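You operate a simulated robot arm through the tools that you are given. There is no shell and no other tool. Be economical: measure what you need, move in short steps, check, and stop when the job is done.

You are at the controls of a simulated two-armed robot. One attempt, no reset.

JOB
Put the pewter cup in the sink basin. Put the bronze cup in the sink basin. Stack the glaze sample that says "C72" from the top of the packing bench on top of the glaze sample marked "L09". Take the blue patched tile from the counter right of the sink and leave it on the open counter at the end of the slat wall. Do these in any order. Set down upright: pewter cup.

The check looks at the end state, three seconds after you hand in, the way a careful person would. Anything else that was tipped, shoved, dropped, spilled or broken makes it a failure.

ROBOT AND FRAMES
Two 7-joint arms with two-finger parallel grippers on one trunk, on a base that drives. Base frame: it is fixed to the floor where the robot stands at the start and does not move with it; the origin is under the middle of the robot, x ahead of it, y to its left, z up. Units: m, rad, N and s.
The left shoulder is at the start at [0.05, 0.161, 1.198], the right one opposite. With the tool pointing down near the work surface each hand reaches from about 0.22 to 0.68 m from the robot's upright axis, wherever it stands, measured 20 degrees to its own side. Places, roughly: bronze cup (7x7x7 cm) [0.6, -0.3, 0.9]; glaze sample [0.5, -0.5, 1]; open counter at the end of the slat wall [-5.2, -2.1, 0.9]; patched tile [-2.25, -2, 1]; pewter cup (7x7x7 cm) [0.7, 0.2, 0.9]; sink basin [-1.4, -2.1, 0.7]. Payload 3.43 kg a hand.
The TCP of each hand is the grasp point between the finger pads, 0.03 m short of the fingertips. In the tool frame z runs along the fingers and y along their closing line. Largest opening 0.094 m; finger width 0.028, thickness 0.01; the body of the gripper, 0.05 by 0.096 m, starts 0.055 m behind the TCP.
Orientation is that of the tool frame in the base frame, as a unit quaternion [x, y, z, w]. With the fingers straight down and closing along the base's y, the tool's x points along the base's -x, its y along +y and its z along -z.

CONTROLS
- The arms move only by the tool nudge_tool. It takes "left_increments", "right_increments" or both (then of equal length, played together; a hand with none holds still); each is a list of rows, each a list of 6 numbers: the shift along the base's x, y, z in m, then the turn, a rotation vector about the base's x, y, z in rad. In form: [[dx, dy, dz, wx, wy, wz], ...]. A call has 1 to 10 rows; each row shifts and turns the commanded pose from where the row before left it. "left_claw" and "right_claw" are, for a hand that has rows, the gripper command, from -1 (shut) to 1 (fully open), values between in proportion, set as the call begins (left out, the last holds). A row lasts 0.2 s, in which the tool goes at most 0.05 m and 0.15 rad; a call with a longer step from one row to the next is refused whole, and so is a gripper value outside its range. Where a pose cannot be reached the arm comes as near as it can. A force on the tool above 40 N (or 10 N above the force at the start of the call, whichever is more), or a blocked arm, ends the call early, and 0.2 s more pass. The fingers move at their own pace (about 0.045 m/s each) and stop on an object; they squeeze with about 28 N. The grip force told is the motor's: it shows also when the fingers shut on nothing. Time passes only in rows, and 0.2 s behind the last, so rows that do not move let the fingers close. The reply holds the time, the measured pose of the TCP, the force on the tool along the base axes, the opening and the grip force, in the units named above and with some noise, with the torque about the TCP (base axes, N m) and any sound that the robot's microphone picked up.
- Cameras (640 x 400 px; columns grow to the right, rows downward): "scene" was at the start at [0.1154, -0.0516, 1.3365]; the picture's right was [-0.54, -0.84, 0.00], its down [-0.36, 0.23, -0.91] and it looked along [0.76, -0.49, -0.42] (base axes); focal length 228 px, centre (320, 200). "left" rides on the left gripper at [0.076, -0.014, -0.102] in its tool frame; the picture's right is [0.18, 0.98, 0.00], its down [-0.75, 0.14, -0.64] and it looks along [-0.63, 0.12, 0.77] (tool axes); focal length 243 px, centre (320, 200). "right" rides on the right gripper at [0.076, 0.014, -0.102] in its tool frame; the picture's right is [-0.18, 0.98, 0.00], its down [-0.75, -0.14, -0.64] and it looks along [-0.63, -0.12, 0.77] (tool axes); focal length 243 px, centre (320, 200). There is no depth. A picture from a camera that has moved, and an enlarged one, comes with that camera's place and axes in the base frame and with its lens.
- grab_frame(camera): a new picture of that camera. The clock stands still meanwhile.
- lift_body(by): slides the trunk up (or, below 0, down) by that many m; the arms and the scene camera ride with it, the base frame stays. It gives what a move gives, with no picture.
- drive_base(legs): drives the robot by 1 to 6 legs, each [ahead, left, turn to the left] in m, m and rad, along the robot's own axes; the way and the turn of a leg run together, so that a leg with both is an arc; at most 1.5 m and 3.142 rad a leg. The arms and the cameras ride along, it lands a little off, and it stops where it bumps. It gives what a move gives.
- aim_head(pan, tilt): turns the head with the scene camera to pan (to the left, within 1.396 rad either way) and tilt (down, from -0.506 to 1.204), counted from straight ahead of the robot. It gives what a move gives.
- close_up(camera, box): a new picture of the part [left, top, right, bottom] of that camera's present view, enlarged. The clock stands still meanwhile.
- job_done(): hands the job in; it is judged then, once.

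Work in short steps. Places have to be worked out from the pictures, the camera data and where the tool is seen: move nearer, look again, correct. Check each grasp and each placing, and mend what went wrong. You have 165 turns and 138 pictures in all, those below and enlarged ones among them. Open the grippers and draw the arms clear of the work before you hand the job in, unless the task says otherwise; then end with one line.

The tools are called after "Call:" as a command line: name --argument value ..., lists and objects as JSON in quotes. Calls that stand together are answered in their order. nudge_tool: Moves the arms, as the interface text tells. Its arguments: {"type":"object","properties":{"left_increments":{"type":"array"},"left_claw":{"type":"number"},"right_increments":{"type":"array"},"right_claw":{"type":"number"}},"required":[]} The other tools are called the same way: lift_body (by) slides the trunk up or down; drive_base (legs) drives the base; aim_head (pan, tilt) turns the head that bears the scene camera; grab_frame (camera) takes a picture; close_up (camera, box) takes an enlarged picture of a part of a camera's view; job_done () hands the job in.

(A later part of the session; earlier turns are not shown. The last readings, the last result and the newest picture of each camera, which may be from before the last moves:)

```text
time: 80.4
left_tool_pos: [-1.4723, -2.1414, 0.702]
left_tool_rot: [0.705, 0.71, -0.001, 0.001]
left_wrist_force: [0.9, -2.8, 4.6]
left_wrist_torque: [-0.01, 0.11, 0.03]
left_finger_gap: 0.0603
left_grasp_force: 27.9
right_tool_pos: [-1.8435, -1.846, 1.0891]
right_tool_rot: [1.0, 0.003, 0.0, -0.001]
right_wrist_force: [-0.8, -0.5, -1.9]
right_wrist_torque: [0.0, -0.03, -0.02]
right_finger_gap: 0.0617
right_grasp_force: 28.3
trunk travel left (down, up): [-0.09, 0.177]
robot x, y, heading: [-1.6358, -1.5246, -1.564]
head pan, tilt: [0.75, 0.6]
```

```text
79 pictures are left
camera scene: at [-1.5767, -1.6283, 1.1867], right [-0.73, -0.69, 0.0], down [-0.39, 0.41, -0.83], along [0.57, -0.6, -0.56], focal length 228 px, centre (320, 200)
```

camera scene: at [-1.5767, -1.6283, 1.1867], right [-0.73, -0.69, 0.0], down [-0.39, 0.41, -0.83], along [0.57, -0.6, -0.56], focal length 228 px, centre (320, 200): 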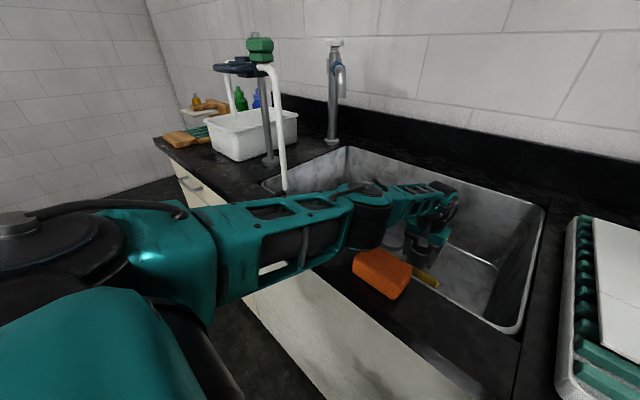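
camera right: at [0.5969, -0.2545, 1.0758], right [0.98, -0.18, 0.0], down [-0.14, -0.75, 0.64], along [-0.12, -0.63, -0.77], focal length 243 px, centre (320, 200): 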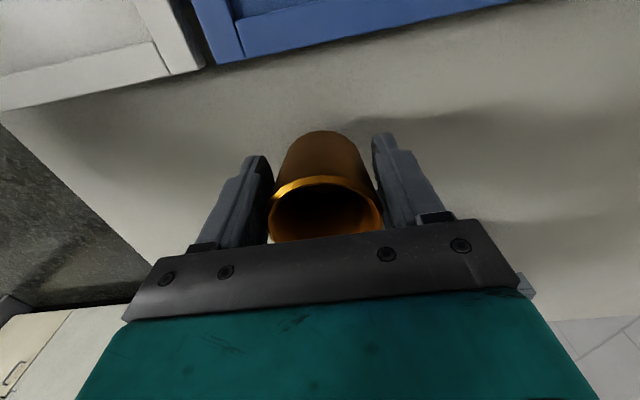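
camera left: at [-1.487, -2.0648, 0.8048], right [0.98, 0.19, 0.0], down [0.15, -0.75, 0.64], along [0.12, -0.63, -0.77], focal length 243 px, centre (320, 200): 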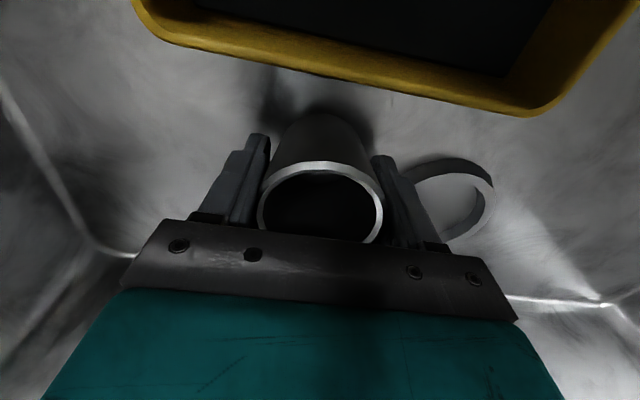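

The left wrist shows +4.6 N (from -2), so the cup is touching the floor. I confirm with a 2 mm nudge down, then open.

Call:
nudge_tool --left_increments '[[0, 0, -0.001, 0, 0, 0], [0, 0, -0.001, 0, 0, 0], [0, 0, 0, 0, 0, 0]]'

```text
time: 81.2
left_tool_pos: [-1.4728, -2.1411, 0.7028]
left_tool_rot: [0.706, 0.709, -0.001, 0.002]
left_wrist_force: [2.7, -6.5, 18.3]
left_wrist_torque: [0.03, 0.12, 0.07]
left_finger_gap: 0.0601
left_grasp_force: 27.9
right_tool_pos: [-1.8448, -1.8439, 1.0904]
right_tool_rot: [1.0, 0.004, 0.0, 0.001]
right_wrist_force: [-0.6, -0.6, -2.0]
right_wrist_torque: [0.0, -0.05, 0.01]
right_finger_gap: 0.0618
right_grasp_force: 28.0
trunk travel left (down, up): [-0.09, 0.177]
robot x, y, heading: [-1.6356, -1.5203, -1.561]
head pan, tilt: [0.75, 0.6]
```

Firm contact. I relieve it by 2 mm, open, and wait.

Call:
nudge_tool --left_increments '[[0, 0, 0.002, 0, 0, 0], [0, 0, 0, 0, 0, 0]]'

Call:
nudge_tool --left_increments '[[0, 0, 0, 0, 0, 0], [0, 0, 0, 0, 0, 0], [0, 0, 0, 0, 0, 0]]' --left_claw 0.75

Call:
grab_frame --camera "left"

```text
time: 81.8
left_tool_pos: [-1.4732, -2.1412, 0.7011]
left_tool_rot: [0.706, 0.708, 0.001, 0.0]
left_wrist_force: [1.4, -4.8, 12.7]
left_wrist_torque: [0.0, 0.22, 0.12]
left_finger_gap: 0.0603
left_grasp_force: 27.9
right_tool_pos: [-1.8434, -1.8442, 1.0892]
right_tool_rot: [1.0, 0.003, 0.0, 0.0]
right_wrist_force: [-0.2, 0.2, -1.5]
right_wrist_torque: [-0.01, 0.01, 0.02]
right_finger_gap: 0.0616
right_grasp_force: 27.8
trunk travel left (down, up): [-0.09, 0.177]
robot x, y, heading: [-1.6323, -1.5215, -1.568]
head pan, tilt: [0.75, 0.6]
```

```text
time: 82.6
left_tool_pos: [-1.4717, -2.1402, 0.7018]
left_tool_rot: [0.705, 0.709, 0.001, -0.001]
left_wrist_force: [-0.1, 0.2, -0.1]
left_wrist_torque: [-0.02, -0.01, 0.02]
left_finger_gap: 0.0825
left_grasp_force: 0.2
right_tool_pos: [-1.8444, -1.8448, 1.089]
right_tool_rot: [1.0, 0.003, 0.001, -0.001]
right_wrist_force: [0.3, 0.2, -2.9]
right_wrist_torque: [-0.01, -0.07, 0.0]
right_finger_gap: 0.0614
right_grasp_force: 27.7
trunk travel left (down, up): [-0.09, 0.177]
robot x, y, heading: [-1.6392, -1.5205, -1.566]
head pan, tilt: [0.75, 0.6]
```

```text
78 pictures are left
camera left: at [-1.4871, -2.0641, 0.8035], right [0.98, 0.19, 0.0], down [0.14, -0.75, 0.64], along [0.12, -0.63, -0.77], focal length 243 px, centre (320, 200)
```

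left: 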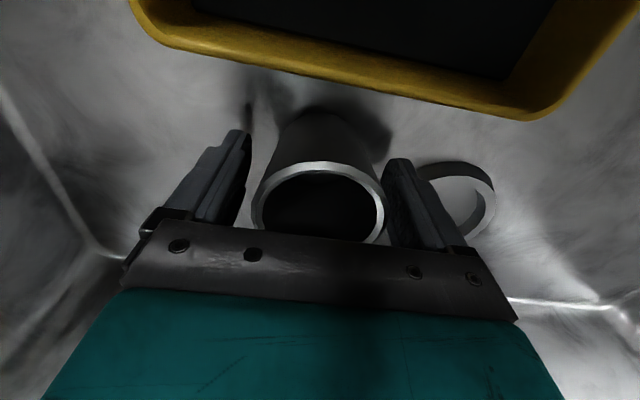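

The cup stands free. I raise the hand straight up, slowly at first.

Call:
nudge_tool --left_increments '[[0, 0, 0.01, 0, 0, 0], [0, 0, 0.02, 0, 0, 0], [0, 0, 0.03, 0, 0, 0], [0, 0, 0.03, 0, 0, 0], [0, 0, 0.03, 0, 0, 0], [0, 0, 0.04, 0, 0, 0], [0, 0, 0.04, 0, 0, 0], [0, 0, 0.04, 0, 0, 0], [0, 0, 0, 0, 0, 0]]'

Call:
grab_frame --camera "left"

Call:
lift_body --by 0.1

Call:
grab_frame --camera "scene"

```text
time: 84.6
left_tool_pos: [-1.4726, -2.1396, 0.9397]
left_tool_rot: [0.705, 0.709, 0.001, -0.001]
left_wrist_force: [0.1, -0.3, 0.4]
left_wrist_torque: [0.01, 0.0, 0.01]
left_finger_gap: 0.0822
left_grasp_force: 0.1
right_tool_pos: [-1.8434, -1.8443, 1.0886]
right_tool_rot: [1.0, 0.003, 0.0, -0.002]
right_wrist_force: [-0.6, 0.1, -2.2]
right_wrist_torque: [0.02, -0.04, -0.02]
right_finger_gap: 0.0615
right_grasp_force: 28.2
trunk travel left (down, up): [-0.09, 0.177]
robot x, y, heading: [-1.6323, -1.5224, -1.565]
head pan, tilt: [0.75, 0.6]
```

```text
77 pictures are left
camera left: at [-1.4875, -2.0635, 1.0434], right [0.98, 0.19, 0.0], down [0.14, -0.75, 0.64], along [0.12, -0.63, -0.77], focal length 243 px, centre (320, 200)
```

left: 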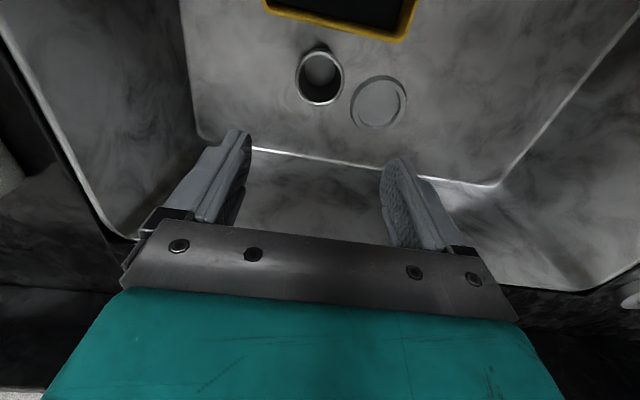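

```text
time: 86.0
left_tool_pos: [-1.4737, -2.1403, 1.0407]
left_tool_rot: [0.705, 0.709, 0.0, -0.001]
left_wrist_force: [-0.2, -0.2, -0.1]
left_wrist_torque: [-0.03, -0.03, 0.04]
left_finger_gap: 0.0825
left_grasp_force: 0.0
right_tool_pos: [-1.8437, -1.8456, 1.1888]
right_tool_rot: [1.0, 0.003, 0.0, 0.0]
right_wrist_force: [0.4, 0.2, -1.6]
right_wrist_torque: [0.0, 0.01, 0.02]
right_finger_gap: 0.0614
right_grasp_force: 27.7
trunk travel left (down, up): [-0.19, 0.077]
robot x, y, heading: [-1.6346, -1.5206, -1.564]
head pan, tilt: [0.75, 0.6]
```

```text
76 pictures are left
camera scene: at [-1.5768, -1.6288, 1.2865], right [-0.73, -0.69, 0.0], down [-0.39, 0.41, -0.82], along [0.57, -0.6, -0.57], focal length 228 px, centre (320, 200)
```

scene: 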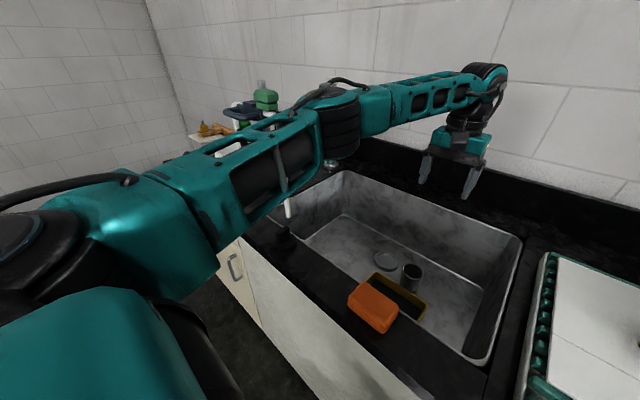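

The pewter stands upright in the basin. Now I back off 0.25 m, retract the left hand clear, and return for the bronze, aiming for the free strip right of the panel at about (-1.605, -2.06).

Call:
drive_base --legs '[[-0.25, 0, 0]]'

Call:
nudge_tool --left_increments '[[0.01, 0.03, 0.015, 0, 0, 0], [0.01, 0.03, 0.015, 0, 0, 0], [0.01, 0.03, 0.015, 0, 0, 0], [0.01, 0.03, 0.015, 0, 0, 0], [0.01, 0.03, 0.015, 0, 0, 0], [0.01, 0.03, 0.015, 0, 0, 0], [0.01, 0.03, 0.015, 0, 0, 0], [0.01, 0.03, 0.01, 0, 0, 0], [0.01, 0.03, 0.01, 0, 0, 0], [0, 0.02, 0, 0, 0, 0]]'

Call:
drive_base --legs '[[0.22, 0, 0]]'

Call:
aim_head --pan 0.0 --tilt 0.8

Call:
grab_frame --camera "scene"

```text
time: 87.8
left_tool_pos: [-1.4741, -1.8981, 1.0414]
left_tool_rot: [0.705, 0.709, 0.001, -0.001]
left_wrist_force: [-0.2, 0.7, 0.2]
left_wrist_torque: [0.04, 0.0, 0.02]
left_finger_gap: 0.0823
left_grasp_force: 0.1
right_tool_pos: [-1.8452, -1.6036, 1.189]
right_tool_rot: [1.0, 0.003, 0.0, -0.002]
right_wrist_force: [0.3, -0.1, -1.7]
right_wrist_torque: [-0.01, -0.04, 0.01]
right_finger_gap: 0.0619
right_grasp_force: 27.8
trunk travel left (down, up): [-0.19, 0.077]
robot x, y, heading: [-1.6362, -1.2799, -1.566]
head pan, tilt: [0.75, 0.6]
```

```text
time: 90.0
left_tool_pos: [-1.3841, -1.6073, 1.1646]
left_tool_rot: [0.705, 0.709, 0.001, 0.0]
left_wrist_force: [-0.4, -0.1, 0.2]
left_wrist_torque: [-0.01, -0.02, -0.01]
left_finger_gap: 0.0821
left_grasp_force: 0.0
right_tool_pos: [-1.8444, -1.6048, 1.189]
right_tool_rot: [1.0, 0.003, 0.001, -0.001]
right_wrist_force: [-0.8, -0.3, -1.9]
right_wrist_torque: [0.01, -0.01, -0.01]
right_finger_gap: 0.0613
right_grasp_force: 27.9
trunk travel left (down, up): [-0.19, 0.077]
robot x, y, heading: [-1.6338, -1.2775, -1.562]
head pan, tilt: [0.75, 0.6]
```

```text
time: 91.7
left_tool_pos: [-1.3821, -1.8281, 1.1658]
left_tool_rot: [0.704, 0.71, 0.0, -0.001]
left_wrist_force: [0.3, 0.0, 0.1]
left_wrist_torque: [0.01, 0.0, 0.01]
left_finger_gap: 0.0822
left_grasp_force: 0.1
right_tool_pos: [-1.8427, -1.8239, 1.1892]
right_tool_rot: [1.0, 0.004, 0.0, -0.001]
right_wrist_force: [0.6, -0.3, -1.4]
right_wrist_torque: [0.01, -0.02, 0.01]
right_finger_gap: 0.0614
right_grasp_force: 27.5
trunk travel left (down, up): [-0.19, 0.077]
robot x, y, heading: [-1.639, -1.4992, -1.568]
head pan, tilt: [0.75, 0.6]
```

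```text
time: 92.8
left_tool_pos: [-1.3827, -1.8271, 1.1657]
left_tool_rot: [0.704, 0.71, 0.0, -0.001]
left_wrist_force: [1.1, -0.6, 0.0]
left_wrist_torque: [0.0, 0.01, -0.02]
left_finger_gap: 0.0823
left_grasp_force: 0.0
right_tool_pos: [-1.8436, -1.8233, 1.1889]
right_tool_rot: [1.0, 0.005, 0.0, -0.001]
right_wrist_force: [-0.1, 0.0, -3.0]
right_wrist_torque: [0.0, -0.01, 0.03]
right_finger_gap: 0.0615
right_grasp_force: 28.0
trunk travel left (down, up): [-0.19, 0.077]
robot x, y, heading: [-1.6329, -1.4992, -1.564]
head pan, tilt: [0.0, 0.799]
```

```text
75 pictures are left
camera scene: at [-1.6364, -1.6231, 1.2697], right [-1.0, -0.01, 0.0], down [-0.01, 0.72, -0.7], along [0.01, -0.7, -0.72], focal length 228 px, centre (320, 200)
```

scene: 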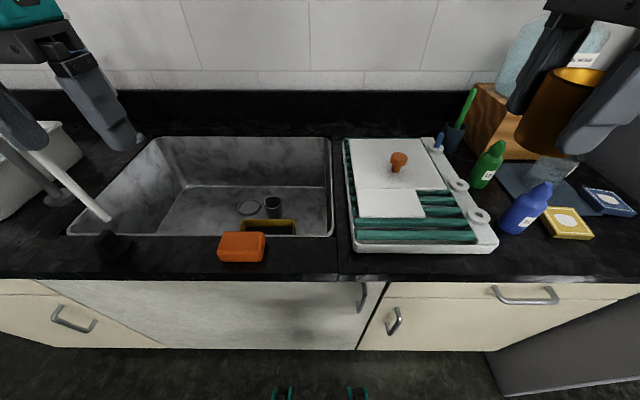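

The blue patched tile is visible at the far right. Now I carry the bronze over the basin's right strip.

Call:
nudge_tool --right_increments '[[0.008, -0.008, 0, 0, 0, 0], [0.018, -0.018, 0, 0, 0, 0], [0.028, -0.028, 0, 0, 0, 0], [0.03, -0.03, 0, 0, 0, 0], [0.032, -0.032, 0, 0, 0, 0], [0.032, -0.032, 0, 0, 0, 0], [0.032, -0.032, 0, 0, 0, 0], [0.028, -0.028, 0, 0, 0, 0], [0.02, -0.02, 0, 0, 0, 0], [0.01, -0.009, 0, 0, 0, 0]]'

Call:
grab_frame --camera "scene"

Call:
grab_frame --camera "right"

```text
time: 95.0
left_tool_pos: [-1.3843, -1.8272, 1.1652]
left_tool_rot: [0.705, 0.71, 0.001, 0.0]
left_wrist_force: [0.8, -0.1, 0.2]
left_wrist_torque: [-0.03, 0.03, -0.01]
left_finger_gap: 0.0822
left_grasp_force: 0.0
right_tool_pos: [-1.7575, -1.9162, 1.183]
right_tool_rot: [1.0, 0.004, 0.0, -0.001]
right_wrist_force: [0.1, -0.1, -0.8]
right_wrist_torque: [0.01, -0.01, 0.0]
right_finger_gap: 0.0618
right_grasp_force: 28.7
right hand out of reach, approached as far as the arm can: row 5, 6, 7, 8, 9, 10
trunk travel left (down, up): [-0.19, 0.077]
robot x, y, heading: [-1.6336, -1.4951, -1.566]
head pan, tilt: [0.0, 0.799]
```

```text
74 pictures are left
camera scene: at [-1.6365, -1.623, 1.2697], right [-1.0, -0.01, 0.0], down [-0.01, 0.72, -0.7], along [0.01, -0.7, -0.72], focal length 228 px, centre (320, 200)
```

scene: 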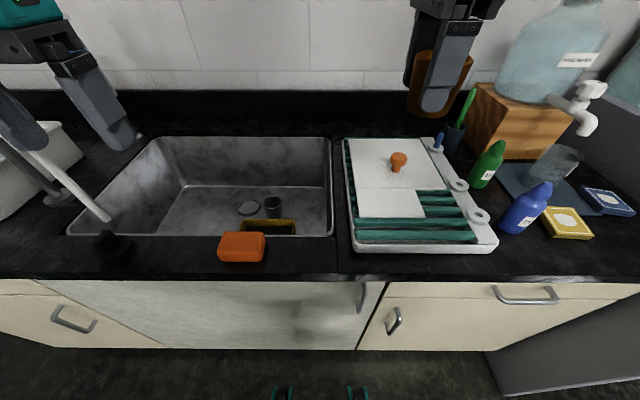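

```text
73 pictures are left
camera right: at [-1.6821, -1.9289, 1.285], right [-0.18, -0.98, 0.0], down [-0.75, 0.13, 0.64], along [-0.63, 0.11, -0.77], focal length 243 px, centre (320, 200)
```

right: 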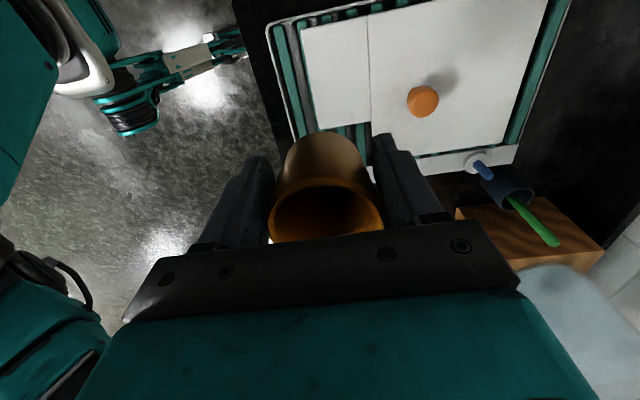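

The right hand can't reach inward with this wrist yaw. I bring it back, and will turn the base left ~0.3 rad so the target lies in its natural sector (this also swings the left arm away from the tube).

Call:
nudge_tool --right_increments '[[-0.03, 0.03, 0, 0, 0, 0], [-0.03, 0.03, 0, 0, 0, 0], [-0.03, 0.03, 0, 0, 0, 0], [-0.03, 0.03, 0, 0, 0, 0], [-0.03, 0.03, 0, 0, 0, 0], [-0.02, 0.02, 0, 0, 0, 0], [0, 0, 0, 0, 0, 0]]'

Call:
drive_base --legs '[[-0.08, 0, 0], [0, 0, 0.32]]'

Call:
grab_frame --camera "scene"

```text
time: 96.5
left_tool_pos: [-1.3819, -1.827, 1.1653]
left_tool_rot: [0.705, 0.709, 0.001, 0.0]
left_wrist_force: [0.1, 0.1, -1.0]
left_wrist_torque: [0.0, 0.0, 0.0]
left_finger_gap: 0.0824
left_grasp_force: 0.1
right_tool_pos: [-1.9281, -1.7481, 1.183]
right_tool_rot: [1.0, 0.005, -0.001, 0.0]
right_wrist_force: [-0.2, 1.4, -1.9]
right_wrist_torque: [0.01, -0.03, 0.02]
right_finger_gap: 0.0615
right_grasp_force: 27.4
trunk travel left (down, up): [-0.19, 0.077]
robot x, y, heading: [-1.6367, -1.5006, -1.564]
head pan, tilt: [0.0, 0.799]
```

```text
time: 98.6
left_tool_pos: [-1.2927, -1.6505, 1.1663]
left_tool_rot: [0.583, 0.812, 0.001, 0.0]
left_wrist_force: [0.4, 0.4, -0.4]
left_wrist_torque: [0.02, 0.01, -0.02]
left_finger_gap: 0.0821
left_grasp_force: 0.1
right_tool_pos: [-1.8375, -1.7478, 1.1821]
right_tool_rot: [0.987, 0.162, 0.0, -0.001]
right_wrist_force: [0.2, 0.3, -1.7]
right_wrist_torque: [-0.01, -0.04, -0.03]
right_finger_gap: 0.0612
right_grasp_force: 28.0
trunk travel left (down, up): [-0.19, 0.077]
robot x, y, heading: [-1.6366, -1.423, -1.241]
head pan, tilt: [0.0, 0.799]
```

```text
72 pictures are left
camera scene: at [-1.599, -1.5367, 1.2697], right [-0.95, -0.32, 0.0], down [-0.23, 0.68, -0.7], along [0.22, -0.66, -0.72], focal length 228 px, centre (320, 200)
```

scene: 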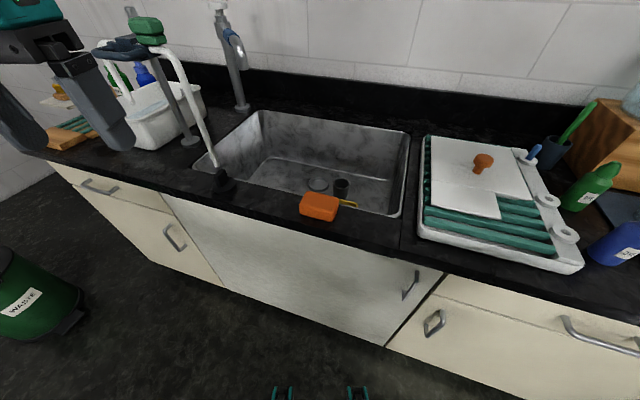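

Now the target is 16° to the right and 0.65 m away. I edge 5 cm nearer and move the bronze over the strip.

Call:
drive_base --legs '[[0.05, 0, 0]]'

Call:
nudge_tool --right_increments '[[0.008, -0.01, 0, 0, 0, 0], [0.018, -0.022, 0, 0, 0, 0], [0.026, -0.032, 0, 0, 0, 0], [0.028, -0.035, 0, 0, 0, 0], [0.028, -0.035, 0, 0, 0, 0], [0.028, -0.036, 0, 0, 0, 0], [0.028, -0.035, 0, 0, 0, 0], [0.026, -0.033, 0, 0, 0, 0], [0.018, -0.022, 0, 0, 0, 0], [0.008, -0.015, 0, 0, 0, 0]]'

Call:
grab_frame --camera "scene"

Call:
grab_frame --camera "right"

```text
time: 99.5
left_tool_pos: [-1.2776, -1.6985, 1.1652]
left_tool_rot: [0.583, 0.813, 0.0, -0.001]
left_wrist_force: [0.7, 0.3, -0.4]
left_wrist_torque: [0.0, 0.02, -0.03]
left_finger_gap: 0.0824
left_grasp_force: 0.1
right_tool_pos: [-1.8201, -1.7954, 1.182]
right_tool_rot: [0.987, 0.163, 0.0, -0.002]
right_wrist_force: [-0.1, -1.0, -1.9]
right_wrist_torque: [0.03, -0.01, -0.05]
right_finger_gap: 0.0614
right_grasp_force: 28.6
trunk travel left (down, up): [-0.19, 0.077]
robot x, y, heading: [-1.6207, -1.4651, -1.24]
head pan, tilt: [0.0, 0.799]
```

```text
time: 101.8
left_tool_pos: [-1.2778, -1.6973, 1.1661]
left_tool_rot: [0.583, 0.813, 0.001, -0.001]
left_wrist_force: [-0.5, 0.5, 0.6]
left_wrist_torque: [-0.02, -0.02, 0.04]
left_finger_gap: 0.0822
left_grasp_force: 0.0
right_tool_pos: [-1.6531, -2.0221, 1.1757]
right_tool_rot: [0.987, 0.163, 0.0, -0.001]
right_wrist_force: [-0.5, 0.6, -1.2]
right_wrist_torque: [0.01, -0.03, 0.02]
right_finger_gap: 0.0613
right_grasp_force: 28.2
right hand out of reach, approached as far as the arm can: row 8, 9, 10
trunk travel left (down, up): [-0.19, 0.077]
robot x, y, heading: [-1.6201, -1.4669, -1.244]
head pan, tilt: [0.0, 0.799]
```

```text
71 pictures are left
camera scene: at [-1.5834, -1.5835, 1.2697], right [-0.95, -0.32, 0.0], down [-0.23, 0.68, -0.7], along [0.22, -0.66, -0.72], focal length 228 px, centre (320, 200)
```

scene: 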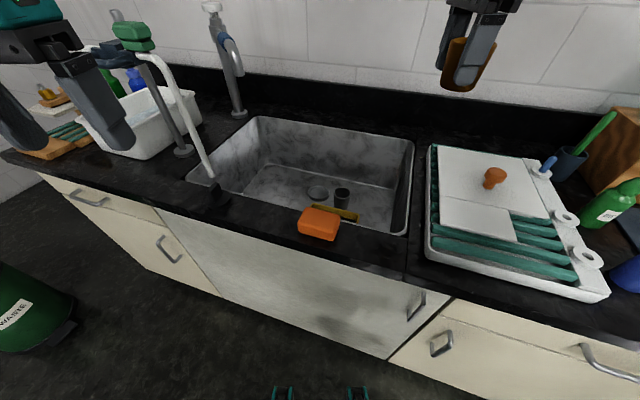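

```text
70 pictures are left
camera right: at [-1.5759, -2.0097, 1.2778], right [0.14, -0.99, 0.0], down [-0.76, -0.11, 0.64], along [-0.64, -0.09, -0.77], focal length 243 px, centre (320, 200)
```

right: 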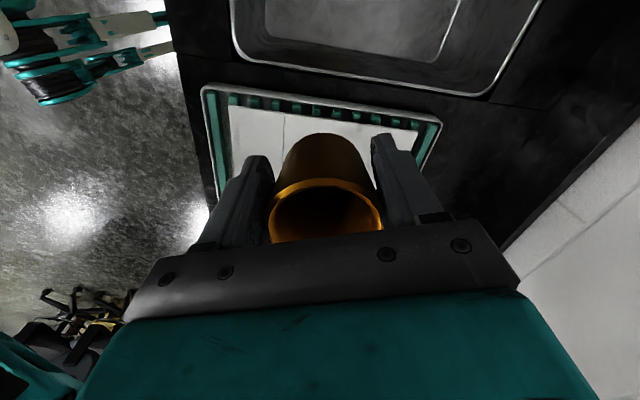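

That wrist yaw limits the reach. I'll turn the right hand back to its natural yaw and instead use the roomy left half of the basin, at about (-1.225, -2.10), approached diagonally from the right. First retract and turn the hand slowly.

Call:
nudge_tool --right_increments '[[-0.002, 0.006, 0, 0, 0, 0.05], [-0.005, 0.014, 0, 0, 0, 0.1], [-0.006, 0.018, 0, 0, 0, 0.14], [-0.007, 0.02, 0, 0, 0, 0.14], [-0.007, 0.02, 0, 0, 0, 0.14], [-0.006, 0.018, 0, 0, 0, 0.14], [-0.005, 0.014, 0, 0, 0, 0.14], [-0.002, 0.008, 0, 0, 0, 0.14], [0, 0, 0, 0, 0, 0.14], [0, 0, 0, 0, 0, 0.14]]'

Call:
nudge_tool --right_increments '[[0, 0, 0, 0, 0, 0.14], [0, 0, 0, 0, 0, 0.1], [0, 0, 0, 0, 0, 0.06], [0, 0, 0, 0, 0, 0]]'

```text
time: 104.0
left_tool_pos: [-1.2772, -1.6986, 1.1662]
left_tool_rot: [0.582, 0.813, 0.0, -0.001]
left_wrist_force: [-0.5, 0.5, 0.1]
left_wrist_torque: [-0.01, -0.02, -0.01]
left_finger_gap: 0.0826
left_grasp_force: 0.0
right_tool_pos: [-1.6919, -1.9026, 1.1743]
right_tool_rot: [0.697, 0.717, 0.0, -0.002]
right_wrist_force: [1.0, 0.6, -0.9]
right_wrist_torque: [0.02, 0.02, 0.04]
right_finger_gap: 0.0614
right_grasp_force: 27.7
trunk travel left (down, up): [-0.19, 0.077]
robot x, y, heading: [-1.6172, -1.4699, -1.242]
head pan, tilt: [0.0, 0.799]
```

```text
time: 105.0
left_tool_pos: [-1.2783, -1.6992, 1.1646]
left_tool_rot: [0.583, 0.813, 0.0, -0.001]
left_wrist_force: [0.0, 0.6, 0.3]
left_wrist_torque: [0.05, 0.01, -0.01]
left_finger_gap: 0.0823
left_grasp_force: 0.0
right_tool_pos: [-1.6902, -1.9036, 1.1739]
right_tool_rot: [0.582, 0.813, 0.0, -0.001]
right_wrist_force: [0.1, 0.4, -2.4]
right_wrist_torque: [0.02, -0.01, 0.03]
right_finger_gap: 0.0613
right_grasp_force: 28.1
trunk travel left (down, up): [-0.19, 0.077]
robot x, y, heading: [-1.6223, -1.4658, -1.243]
head pan, tilt: [0.0, 0.799]
```

Now I turn the base left another 0.3 rad and shift to about (-1.48, -1.50).

Call:
drive_base --legs '[[0, 0, 0.3], [0.11, 0.092, 0]]'

Call:
aim_head --pan -0.1 --tilt 0.8

Call:
grab_frame --camera "scene"

```text
time: 107.3
left_tool_pos: [-1.0858, -1.619, 1.1644]
left_tool_rot: [0.453, 0.892, 0.001, -0.001]
left_wrist_force: [-0.7, -0.2, -0.2]
left_wrist_torque: [-0.01, 0.01, -0.01]
left_finger_gap: 0.082
left_grasp_force: 0.1
right_tool_pos: [-1.4192, -1.9377, 1.1743]
right_tool_rot: [0.453, 0.892, 0.0, 0.0]
right_wrist_force: [0.1, -0.3, -2.8]
right_wrist_torque: [0.06, 0.05, 0.01]
right_finger_gap: 0.0614
right_grasp_force: 27.8
trunk travel left (down, up): [-0.19, 0.077]
robot x, y, heading: [-1.482, -1.5023, -0.94]
head pan, tilt: [0.0, 0.799]
```

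```text
time: 107.9
left_tool_pos: [-1.0867, -1.6184, 1.1648]
left_tool_rot: [0.452, 0.892, 0.001, -0.001]
left_wrist_force: [-0.4, 0.4, 0.5]
left_wrist_torque: [0.0, 0.03, 0.01]
left_finger_gap: 0.0823
left_grasp_force: 0.1
right_tool_pos: [-1.4197, -1.9372, 1.1748]
right_tool_rot: [0.452, 0.892, 0.0, -0.001]
right_wrist_force: [-0.8, 0.2, -2.1]
right_wrist_torque: [0.04, 0.04, 0.03]
right_finger_gap: 0.0616
right_grasp_force: 28.4
trunk travel left (down, up): [-0.19, 0.077]
robot x, y, heading: [-1.48, -1.4988, -0.935]
head pan, tilt: [-0.099, 0.799]
```

```text
69 pictures are left
camera scene: at [-1.4198, -1.604, 1.2697], right [-0.86, -0.51, 0.0], down [-0.36, 0.62, -0.7], along [0.35, -0.6, -0.72], focal length 228 px, centre (320, 200)
```

scene: 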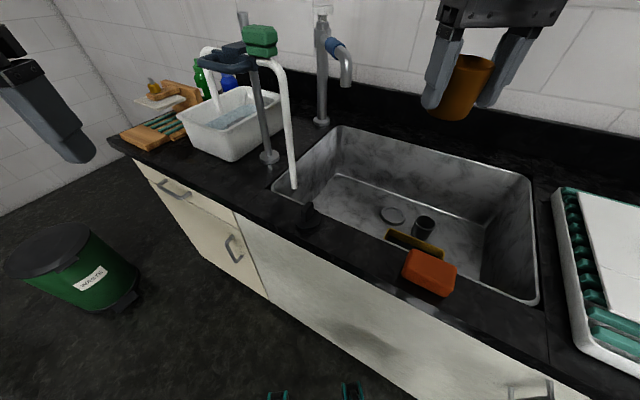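

The faucet spout ends at about (-1.18, -2.14, 1.06) and the hose at (-1.127, -1.965), so I aim for (-1.28, -2.03), clear of both, the panel and the drain. I move over it.

Call:
nudge_tool --right_increments '[[0.008, -0.006, 0, 0, 0, 0], [0.018, -0.012, 0, 0, 0, 0], [0.024, -0.016, 0, 0, 0, 0], [0.026, -0.017, 0, 0, 0, 0], [0.026, -0.017, 0, 0, 0, 0], [0.022, -0.015, 0, 0, 0, 0], [0.012, -0.008, 0, 0, 0, 0], [0.004, -0.002, 0, 0, 0, 0]]'

Call:
grab_frame --camera "right"

Call:
grab_frame --camera "scene"

```text
time: 109.7
left_tool_pos: [-1.086, -1.6185, 1.1654]
left_tool_rot: [0.452, 0.892, 0.001, -0.001]
left_wrist_force: [-0.6, -0.5, 0.5]
left_wrist_torque: [0.04, 0.03, -0.02]
left_finger_gap: 0.0822
left_grasp_force: 0.0
right_tool_pos: [-1.3352, -2.0041, 1.1671]
right_tool_rot: [0.452, 0.892, -0.001, -0.001]
right_wrist_force: [0.2, 0.6, -2.4]
right_wrist_torque: [0.05, 0.02, 0.04]
right_finger_gap: 0.0611
right_grasp_force: 28.2
right hand out of reach, approached as far as the arm can: row 5, 6, 7, 8
trunk travel left (down, up): [-0.19, 0.077]
robot x, y, heading: [-1.4838, -1.4995, -0.938]
head pan, tilt: [-0.099, 0.799]
```

```text
68 pictures are left
camera right: at [-1.3688, -1.9335, 1.2694], right [0.9, 0.43, 0.0], down [0.33, -0.69, 0.64], along [0.28, -0.58, -0.77], focal length 243 px, centre (320, 200)
```

right: 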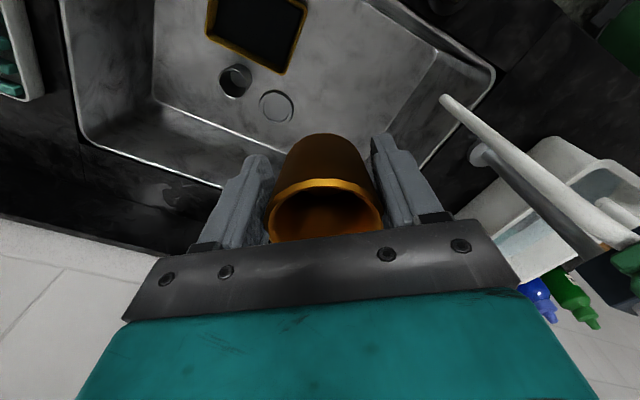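

```text
67 pictures are left
camera scene: at [-1.4196, -1.6043, 1.2697], right [-0.86, -0.51, 0.0], down [-0.36, 0.62, -0.7], along [0.35, -0.6, -0.72], focal length 228 px, centre (320, 200)
```

scene: 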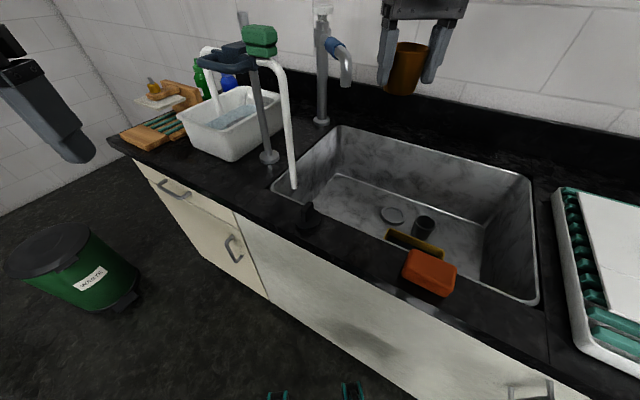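

Probably a height-related joint limit. I lower 9 cm here, then finish the lateral move.

Call:
nudge_tool --right_increments '[[0, 0, -0.01, 0, 0, 0], [0, 0, -0.02, 0, 0, 0], [0, 0, -0.025, 0, 0, 0], [0, 0, -0.025, 0, 0, 0], [0.005, -0.002, -0.02, 0, 0, 0], [0.012, -0.006, 0, 0, 0, 0], [0.015, -0.007, 0, 0, 0, 0], [0.015, -0.007, 0, 0, 0, 0], [0.008, -0.004, 0, 0, 0, 0], [0, 0, 0, 0, 0, 0]]'

Call:
grab_frame --camera "right"

Call:
grab_frame --camera "scene"

```text
time: 111.9
left_tool_pos: [-1.0869, -1.6173, 1.1657]
left_tool_rot: [0.453, 0.892, 0.0, -0.001]
left_wrist_force: [0.0, -0.5, -1.4]
left_wrist_torque: [-0.03, 0.01, 0.02]
left_finger_gap: 0.0822
left_grasp_force: 0.1
right_tool_pos: [-1.3232, -2.0188, 1.0683]
right_tool_rot: [0.452, 0.892, 0.0, 0.0]
right_wrist_force: [0.1, 0.0, -2.5]
right_wrist_torque: [0.01, -0.01, 0.0]
right_finger_gap: 0.0614
right_grasp_force: 27.9
right hand out of reach, approached as far as the arm can: row 7, 8, 9
trunk travel left (down, up): [-0.19, 0.077]
robot x, y, heading: [-1.4787, -1.5006, -0.94]
head pan, tilt: [-0.099, 0.799]
```

```text
66 pictures are left
camera right: at [-1.3568, -1.948, 1.171], right [0.9, 0.43, 0.0], down [0.33, -0.69, 0.64], along [0.28, -0.58, -0.77], focal length 243 px, centre (320, 200)
```

right: 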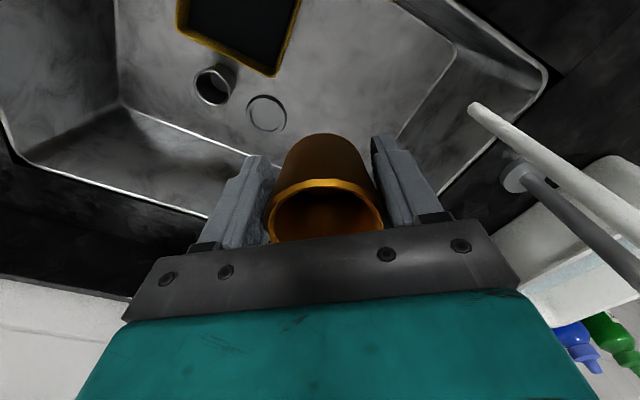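

```text
65 pictures are left
camera scene: at [-1.4198, -1.6041, 1.2697], right [-0.86, -0.51, 0.0], down [-0.36, 0.62, -0.7], along [0.35, -0.6, -0.72], focal length 228 px, centre (320, 200)
```

scene: 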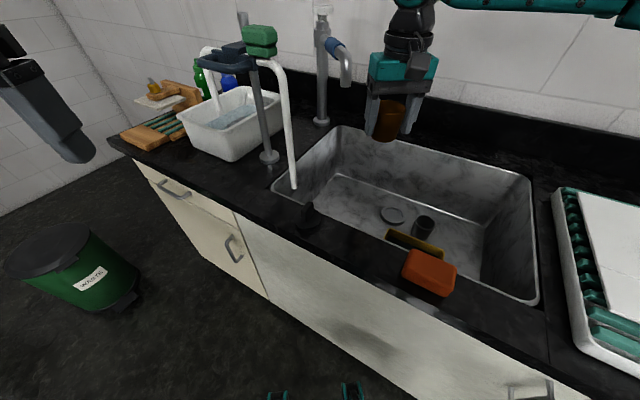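

The hand stops at (-1.323, -2.019), too near the panel. I shift the base a few centimetres to bring the hand to about (-1.275, -2.033).

Call:
drive_base --legs '[[0.03, 0.04, 0]]'

Call:
nudge_tool --right_increments '[[0, 0, -0.01, 0, 0, 0], [0, 0, -0.02, 0, 0, 0], [0, 0, -0.025, 0, 0, 0], [0, 0, -0.025, 0, 0, 0], [0, 0, -0.025, 0, 0, 0], [0, 0, -0.025, 0, 0, 0], [0, 0, -0.015, 0, 0, 0], [0, 0, 0, 0, 0, 0]]'

Call:
grab_frame --camera "right"

Call:
grab_frame --camera "scene"

```text
time: 112.9
left_tool_pos: [-1.0359, -1.6186, 1.1657]
left_tool_rot: [0.452, 0.892, 0.0, -0.001]
left_wrist_force: [0.7, -1.0, 0.2]
left_wrist_torque: [0.01, 0.01, -0.01]
left_finger_gap: 0.0821
left_grasp_force: 0.1
right_tool_pos: [-1.2738, -2.0209, 1.0686]
right_tool_rot: [0.453, 0.892, -0.001, -0.001]
right_wrist_force: [0.0, -0.1, -1.0]
right_wrist_torque: [0.0, 0.06, -0.01]
right_finger_gap: 0.0615
right_grasp_force: 27.6
trunk travel left (down, up): [-0.19, 0.077]
robot x, y, heading: [-1.4344, -1.496, -0.941]
head pan, tilt: [-0.099, 0.799]
```

```text
time: 114.7
left_tool_pos: [-1.0376, -1.6181, 1.1647]
left_tool_rot: [0.452, 0.892, 0.0, -0.001]
left_wrist_force: [1.1, -0.6, -0.7]
left_wrist_torque: [0.0, -0.01, 0.01]
left_finger_gap: 0.0823
left_grasp_force: 0.1
right_tool_pos: [-1.3045, -2.0149, 0.9351]
right_tool_rot: [0.453, 0.891, 0.0, 0.002]
right_wrist_force: [-0.5, -0.2, -1.9]
right_wrist_torque: [0.02, 0.04, -0.01]
right_finger_gap: 0.0612
right_grasp_force: 27.9
right hand out of reach, approached as far as the arm can: row 3, 4, 5, 6, 7
trunk travel left (down, up): [-0.19, 0.077]
robot x, y, heading: [-1.4348, -1.5018, -0.939]
head pan, tilt: [-0.099, 0.799]
```

```text
64 pictures are left
camera right: at [-1.3388, -1.9434, 1.0377], right [0.9, 0.43, 0.0], down [0.33, -0.69, 0.64], along [0.28, -0.58, -0.77], focal length 243 px, centre (320, 200)
```

right: 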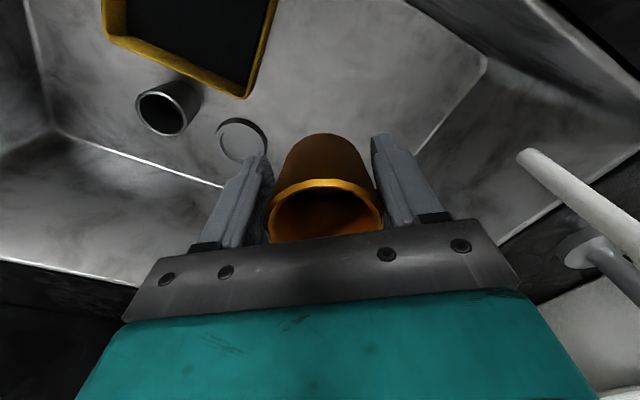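

```text
63 pictures are left
camera scene: at [-1.3706, -1.6047, 1.2697], right [-0.86, -0.51, 0.0], down [-0.36, 0.62, -0.7], along [0.35, -0.6, -0.72], focal length 228 px, centre (320, 200)
```

scene: 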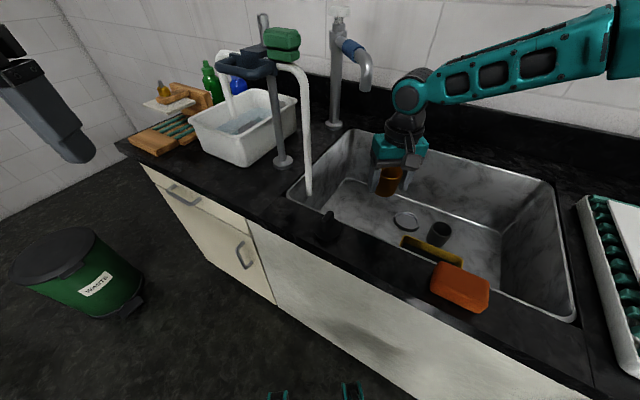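

The right elbow is flared, limiting low reach; lowering the trunk solves it. I shift the base slightly (+x), raise the left hand, and lower the trunk 0.10 m first.

Call:
drive_base --legs '[[0.04, 0.02, 0]]'

Call:
nudge_tool --left_increments '[[0, 0.02, 0.03, 0, 0, 0], [0, 0.02, 0.03, 0, 0, 0], [0, 0.02, 0.03, 0, 0, 0]]'

Call:
lift_body --by -0.1

Call:
grab_frame --camera "right"

Call:
grab_frame --camera "scene"

```text
time: 115.6
left_tool_pos: [-0.9971, -1.6396, 1.1645]
left_tool_rot: [0.453, 0.892, 0.0, 0.0]
left_wrist_force: [0.7, 0.7, -0.5]
left_wrist_torque: [-0.01, 0.0, -0.02]
left_finger_gap: 0.0824
left_grasp_force: 0.1
right_tool_pos: [-1.2646, -2.0363, 0.9353]
right_tool_rot: [0.453, 0.892, -0.001, 0.001]
right_wrist_force: [1.2, 0.1, -2.1]
right_wrist_torque: [0.03, 0.01, -0.02]
right_finger_gap: 0.0612
right_grasp_force: 28.0
trunk travel left (down, up): [-0.19, 0.077]
robot x, y, heading: [-1.3951, -1.5228, -0.939]
head pan, tilt: [-0.099, 0.799]
```

```text
time: 116.4
left_tool_pos: [-0.9981, -1.5771, 1.254]
left_tool_rot: [0.452, 0.892, 0.0, 0.0]
left_wrist_force: [0.5, -1.2, -0.3]
left_wrist_torque: [-0.01, 0.0, -0.03]
left_finger_gap: 0.0825
left_grasp_force: 0.1
right_tool_pos: [-1.2661, -2.0367, 0.9351]
right_tool_rot: [0.453, 0.892, 0.0, 0.002]
right_wrist_force: [0.1, -0.4, -2.7]
right_wrist_torque: [0.01, 0.02, -0.01]
right_finger_gap: 0.0617
right_grasp_force: 27.9
trunk travel left (down, up): [-0.19, 0.077]
robot x, y, heading: [-1.3964, -1.5222, -0.939]
head pan, tilt: [-0.099, 0.799]
```

```text
time: 117.7
left_tool_pos: [-0.9967, -1.577, 1.1533]
left_tool_rot: [0.452, 0.892, 0.0, -0.001]
left_wrist_force: [-0.6, 1.2, -1.6]
left_wrist_torque: [-0.05, -0.01, 0.01]
left_finger_gap: 0.0825
left_grasp_force: 0.0
right_tool_pos: [-1.2642, -2.0358, 0.835]
right_tool_rot: [0.453, 0.892, 0.001, 0.002]
right_wrist_force: [0.4, -0.8, -2.4]
right_wrist_torque: [0.05, 0.02, 0.0]
right_finger_gap: 0.0612
right_grasp_force: 27.9
trunk travel left (down, up): [-0.09, 0.177]
robot x, y, heading: [-1.396, -1.5212, -0.938]
head pan, tilt: [-0.099, 0.799]
```

```text
62 pictures are left
camera right: at [-1.2988, -1.9645, 0.9381], right [0.9, 0.43, 0.0], down [0.33, -0.69, 0.64], along [0.28, -0.58, -0.77], focal length 243 px, centre (320, 200)
```

right: 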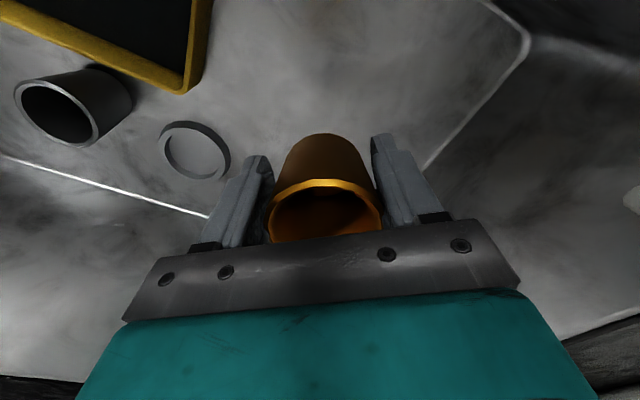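

```text
61 pictures are left
camera scene: at [-1.3308, -1.6257, 1.1698], right [-0.86, -0.51, 0.0], down [-0.36, 0.62, -0.7], along [0.35, -0.6, -0.72], focal length 228 px, centre (320, 200)
```

scene: 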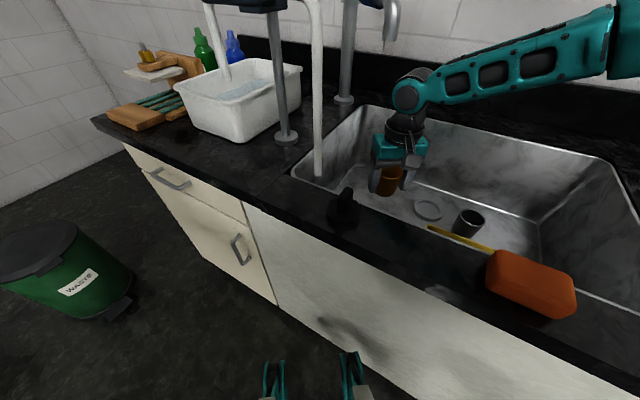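

Clear all round. I lower the trunk 0.08 more and check.

Call:
lift_body --by -0.085

Call:
nudge_tool --right_increments '[[0, 0, -0.006, 0, 0, 0], [0, 0, -0.009, 0, 0, 0], [0, 0, -0.009, 0, 0, 0], [0, 0, -0.006, 0, 0, 0], [0, 0, 0, 0, 0, 0]]'

Call:
grab_frame --camera "right"

Call:
grab_frame --camera "scene"

```text
time: 118.9
left_tool_pos: [-0.9979, -1.5773, 1.0672]
left_tool_rot: [0.452, 0.892, 0.0, 0.0]
left_wrist_force: [-0.2, 0.0, 0.2]
left_wrist_torque: [-0.01, 0.07, -0.01]
left_finger_gap: 0.0822
left_grasp_force: 0.1
right_tool_pos: [-1.2647, -2.0359, 0.7512]
right_tool_rot: [0.453, 0.892, 0.0, 0.003]
right_wrist_force: [-0.1, 0.2, -1.3]
right_wrist_torque: [0.04, 0.03, -0.02]
right_finger_gap: 0.0611
right_grasp_force: 28.4
trunk travel left (down, up): [-0.005, 0.262]
robot x, y, heading: [-1.3919, -1.5213, -0.944]
head pan, tilt: [-0.099, 0.799]
```

```text
time: 120.1
left_tool_pos: [-0.9968, -1.5763, 1.0691]
left_tool_rot: [0.453, 0.892, 0.001, 0.0]
left_wrist_force: [-0.5, -0.8, -0.2]
left_wrist_torque: [-0.01, 0.0, -0.02]
left_finger_gap: 0.0824
left_grasp_force: 0.1
right_tool_pos: [-1.2772, -2.0336, 0.7268]
right_tool_rot: [0.452, 0.892, 0.0, 0.003]
right_wrist_force: [0.2, -0.2, -2.5]
right_wrist_torque: [0.01, 0.02, -0.02]
right_finger_gap: 0.0612
right_grasp_force: 28.2
right hand out of reach, approached as far as the arm can: row 2, 3
trunk travel left (down, up): [-0.005, 0.262]
robot x, y, heading: [-1.392, -1.5219, -0.94]
head pan, tilt: [-0.099, 0.799]
```

```text
60 pictures are left
camera right: at [-1.3112, -1.9624, 0.8294], right [0.9, 0.43, 0.0], down [0.33, -0.69, 0.64], along [0.28, -0.58, -0.76], focal length 243 px, centre (320, 200)
```

right: 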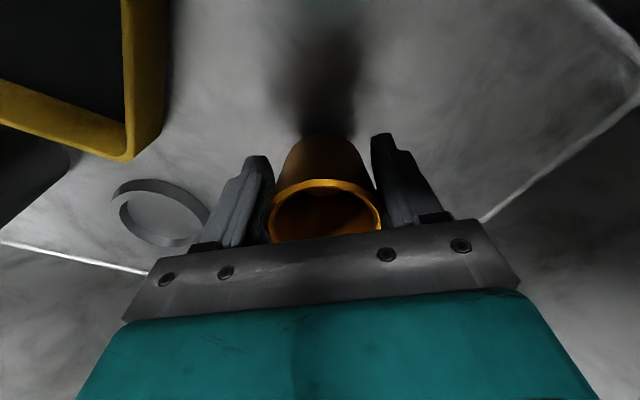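

```text
59 pictures are left
camera scene: at [-1.3307, -1.6258, 1.0847], right [-0.86, -0.51, 0.0], down [-0.36, 0.62, -0.7], along [0.35, -0.6, -0.72], focal length 228 px, centre (320, 200)
```

scene: 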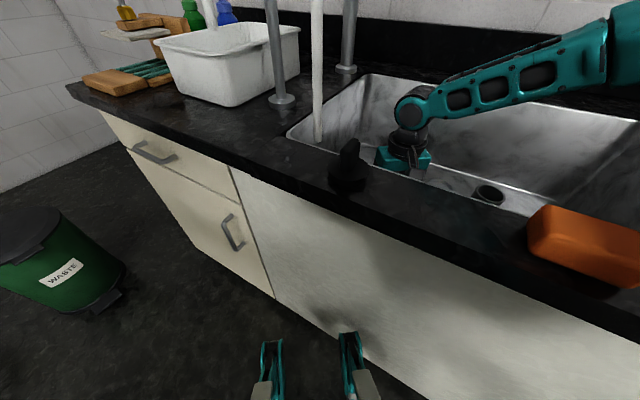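

2.5 cm to go. I continue down in small rows until contact.

Call:
nudge_tool --right_increments '[[0, 0, -0.006, 0, 0, 0], [0, 0, -0.007, 0, 0, 0], [0, 0, -0.006, 0, 0, 0], [0, 0, -0.003, 0, 0, 0], [0, 0, -0.002, 0, 0, 0], [0, 0, 0, 0, 0, 0]]'

```text
time: 121.5
left_tool_pos: [-0.9964, -1.576, 1.0681]
left_tool_rot: [0.452, 0.892, 0.0, -0.001]
left_wrist_force: [0.6, -0.4, -0.3]
left_wrist_torque: [0.0, 0.0, 0.0]
left_finger_gap: 0.0823
left_grasp_force: 0.1
right_tool_pos: [-1.2871, -2.0316, 0.7101]
right_tool_rot: [0.453, 0.892, 0.0, 0.001]
right_wrist_force: [-0.5, 0.4, -2.5]
right_wrist_torque: [0.03, 0.04, 0.0]
right_finger_gap: 0.0613
right_grasp_force: 27.6
right hand out of reach, approached as far as the arm can: row 1, 2, 3
trunk travel left (down, up): [-0.005, 0.262]
robot x, y, heading: [-1.3945, -1.5231, -0.937]
head pan, tilt: [-0.099, 0.799]
```

Call:
nudge_tool --right_increments '[[0, 0, -0.003, 0, 0, 0], [0, 0, -0.003, 0, 0, 0], [0, 0, -0.003, 0, 0, 0], [0, 0, -0.002, 0, 0, 0], [0, 0, 0, 0, 0, 0]]'

Call:
grab_frame --camera "right"

```text
time: 122.7
left_tool_pos: [-0.9965, -1.5764, 1.0687]
left_tool_rot: [0.452, 0.892, 0.001, -0.001]
left_wrist_force: [-0.7, -0.6, 0.6]
left_wrist_torque: [0.02, 0.0, -0.01]
left_finger_gap: 0.0822
left_grasp_force: 0.1
right_tool_pos: [-1.2919, -2.0305, 0.7028]
right_tool_rot: [0.453, 0.892, 0.0, 0.002]
right_wrist_force: [1.0, 0.1, -1.3]
right_wrist_torque: [0.07, 0.0, 0.02]
right_finger_gap: 0.0614
right_grasp_force: 27.9
right hand out of reach, approached as far as the arm can: row 1, 3
trunk travel left (down, up): [-0.005, 0.262]
robot x, y, heading: [-1.3931, -1.5213, -0.937]
head pan, tilt: [-0.099, 0.799]
```

```text
58 pictures are left
camera right: at [-1.3265, -1.9589, 0.8056], right [0.9, 0.43, 0.0], down [0.33, -0.69, 0.64], along [0.28, -0.58, -0.76], focal length 243 px, centre (320, 200)
```

right: 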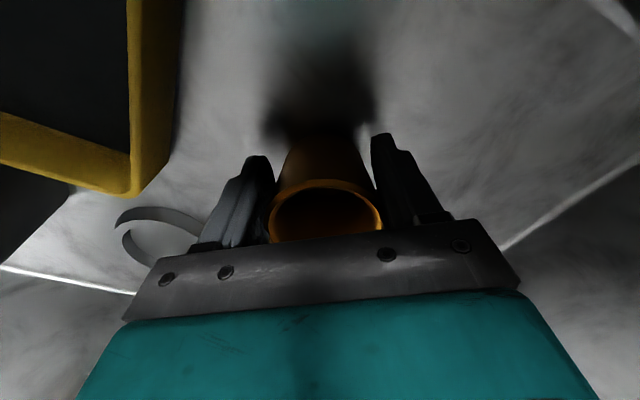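

The shadow has closed in under the cup; a few millimetres more.

Call:
nudge_tool --right_increments '[[0.001, 0, -0.002, 0, 0, 0], [0, 0, -0.002, 0, 0, 0], [0, 0, -0.002, 0, 0, 0], [0, 0, -0.001, 0, 0, 0], [0, 0, 0, 0, 0, 0]]'

```text
time: 123.9
left_tool_pos: [-0.997, -1.575, 1.0688]
left_tool_rot: [0.452, 0.892, 0.0, 0.0]
left_wrist_force: [-0.6, -0.6, 0.2]
left_wrist_torque: [0.0, -0.02, -0.01]
left_finger_gap: 0.082
left_grasp_force: 0.1
right_tool_pos: [-1.2944, -2.0294, 0.7014]
right_tool_rot: [0.453, 0.892, 0.0, 0.003]
right_wrist_force: [6.3, -1.3, 15.5]
right_wrist_torque: [-0.05, -0.02, 0.0]
right_finger_gap: 0.0612
right_grasp_force: 27.9
right hand out of reach, approached as far as the arm can: row 1
trunk travel left (down, up): [-0.005, 0.262]
robot x, y, heading: [-1.393, -1.5254, -0.937]
head pan, tilt: [-0.099, 0.799]
```

Contact (15 N). I relieve slightly, open the fingers, and rise.

Call:
nudge_tool --right_increments '[[0, 0, 0.003, 0, 0, 0], [0, 0, 0, 0, 0, 0]]'

Call:
nudge_tool --right_increments '[[0, 0, 0, 0, 0, 0], [0, 0, 0, 0, 0, 0], [0, 0, 0, 0, 0, 0]]' --right_claw 0.7

Call:
grab_frame --camera "right"

```text
time: 124.5
left_tool_pos: [-0.9973, -1.5773, 1.0687]
left_tool_rot: [0.452, 0.892, 0.0, 0.0]
left_wrist_force: [0.5, -0.4, 0.5]
left_wrist_torque: [0.0, 0.01, 0.03]
left_finger_gap: 0.0822
left_grasp_force: 0.1
right_tool_pos: [-1.294, -2.029, 0.7019]
right_tool_rot: [0.453, 0.891, 0.0, 0.002]
right_wrist_force: [2.5, -3.0, 9.7]
right_wrist_torque: [-0.11, 0.02, 0.04]
right_finger_gap: 0.0612
right_grasp_force: 27.9
trunk travel left (down, up): [-0.005, 0.262]
robot x, y, heading: [-1.3934, -1.523, -0.942]
head pan, tilt: [-0.099, 0.799]
```

```text
time: 125.3
left_tool_pos: [-0.9974, -1.5775, 1.0681]
left_tool_rot: [0.453, 0.892, 0.0, 0.0]
left_wrist_force: [0.1, 0.5, -0.8]
left_wrist_torque: [0.04, 0.0, 0.03]
left_finger_gap: 0.0825
left_grasp_force: 0.1
right_tool_pos: [-1.2945, -2.0295, 0.7016]
right_tool_rot: [0.452, 0.892, 0.0, 0.002]
right_wrist_force: [-0.5, 0.5, -0.1]
right_wrist_torque: [0.0, -0.03, 0.03]
right_finger_gap: 0.0798
right_grasp_force: 0.2
trunk travel left (down, up): [-0.005, 0.262]
robot x, y, heading: [-1.3941, -1.5234, -0.938]
head pan, tilt: [-0.099, 0.799]
```

```text
57 pictures are left
camera right: at [-1.3281, -1.958, 0.8035], right [0.9, 0.43, 0.0], down [0.33, -0.69, 0.64], along [0.28, -0.58, -0.77], focal length 243 px, centre (320, 200)
```

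right: 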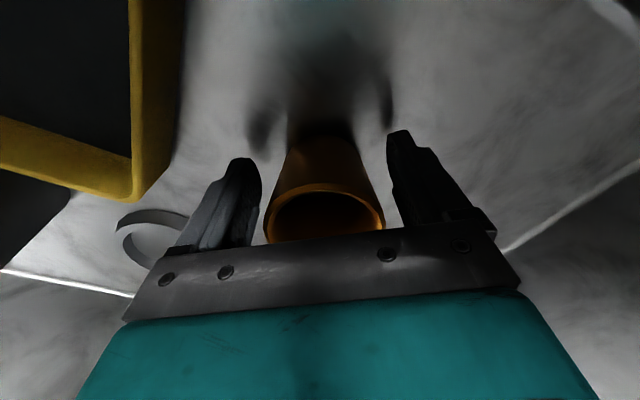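

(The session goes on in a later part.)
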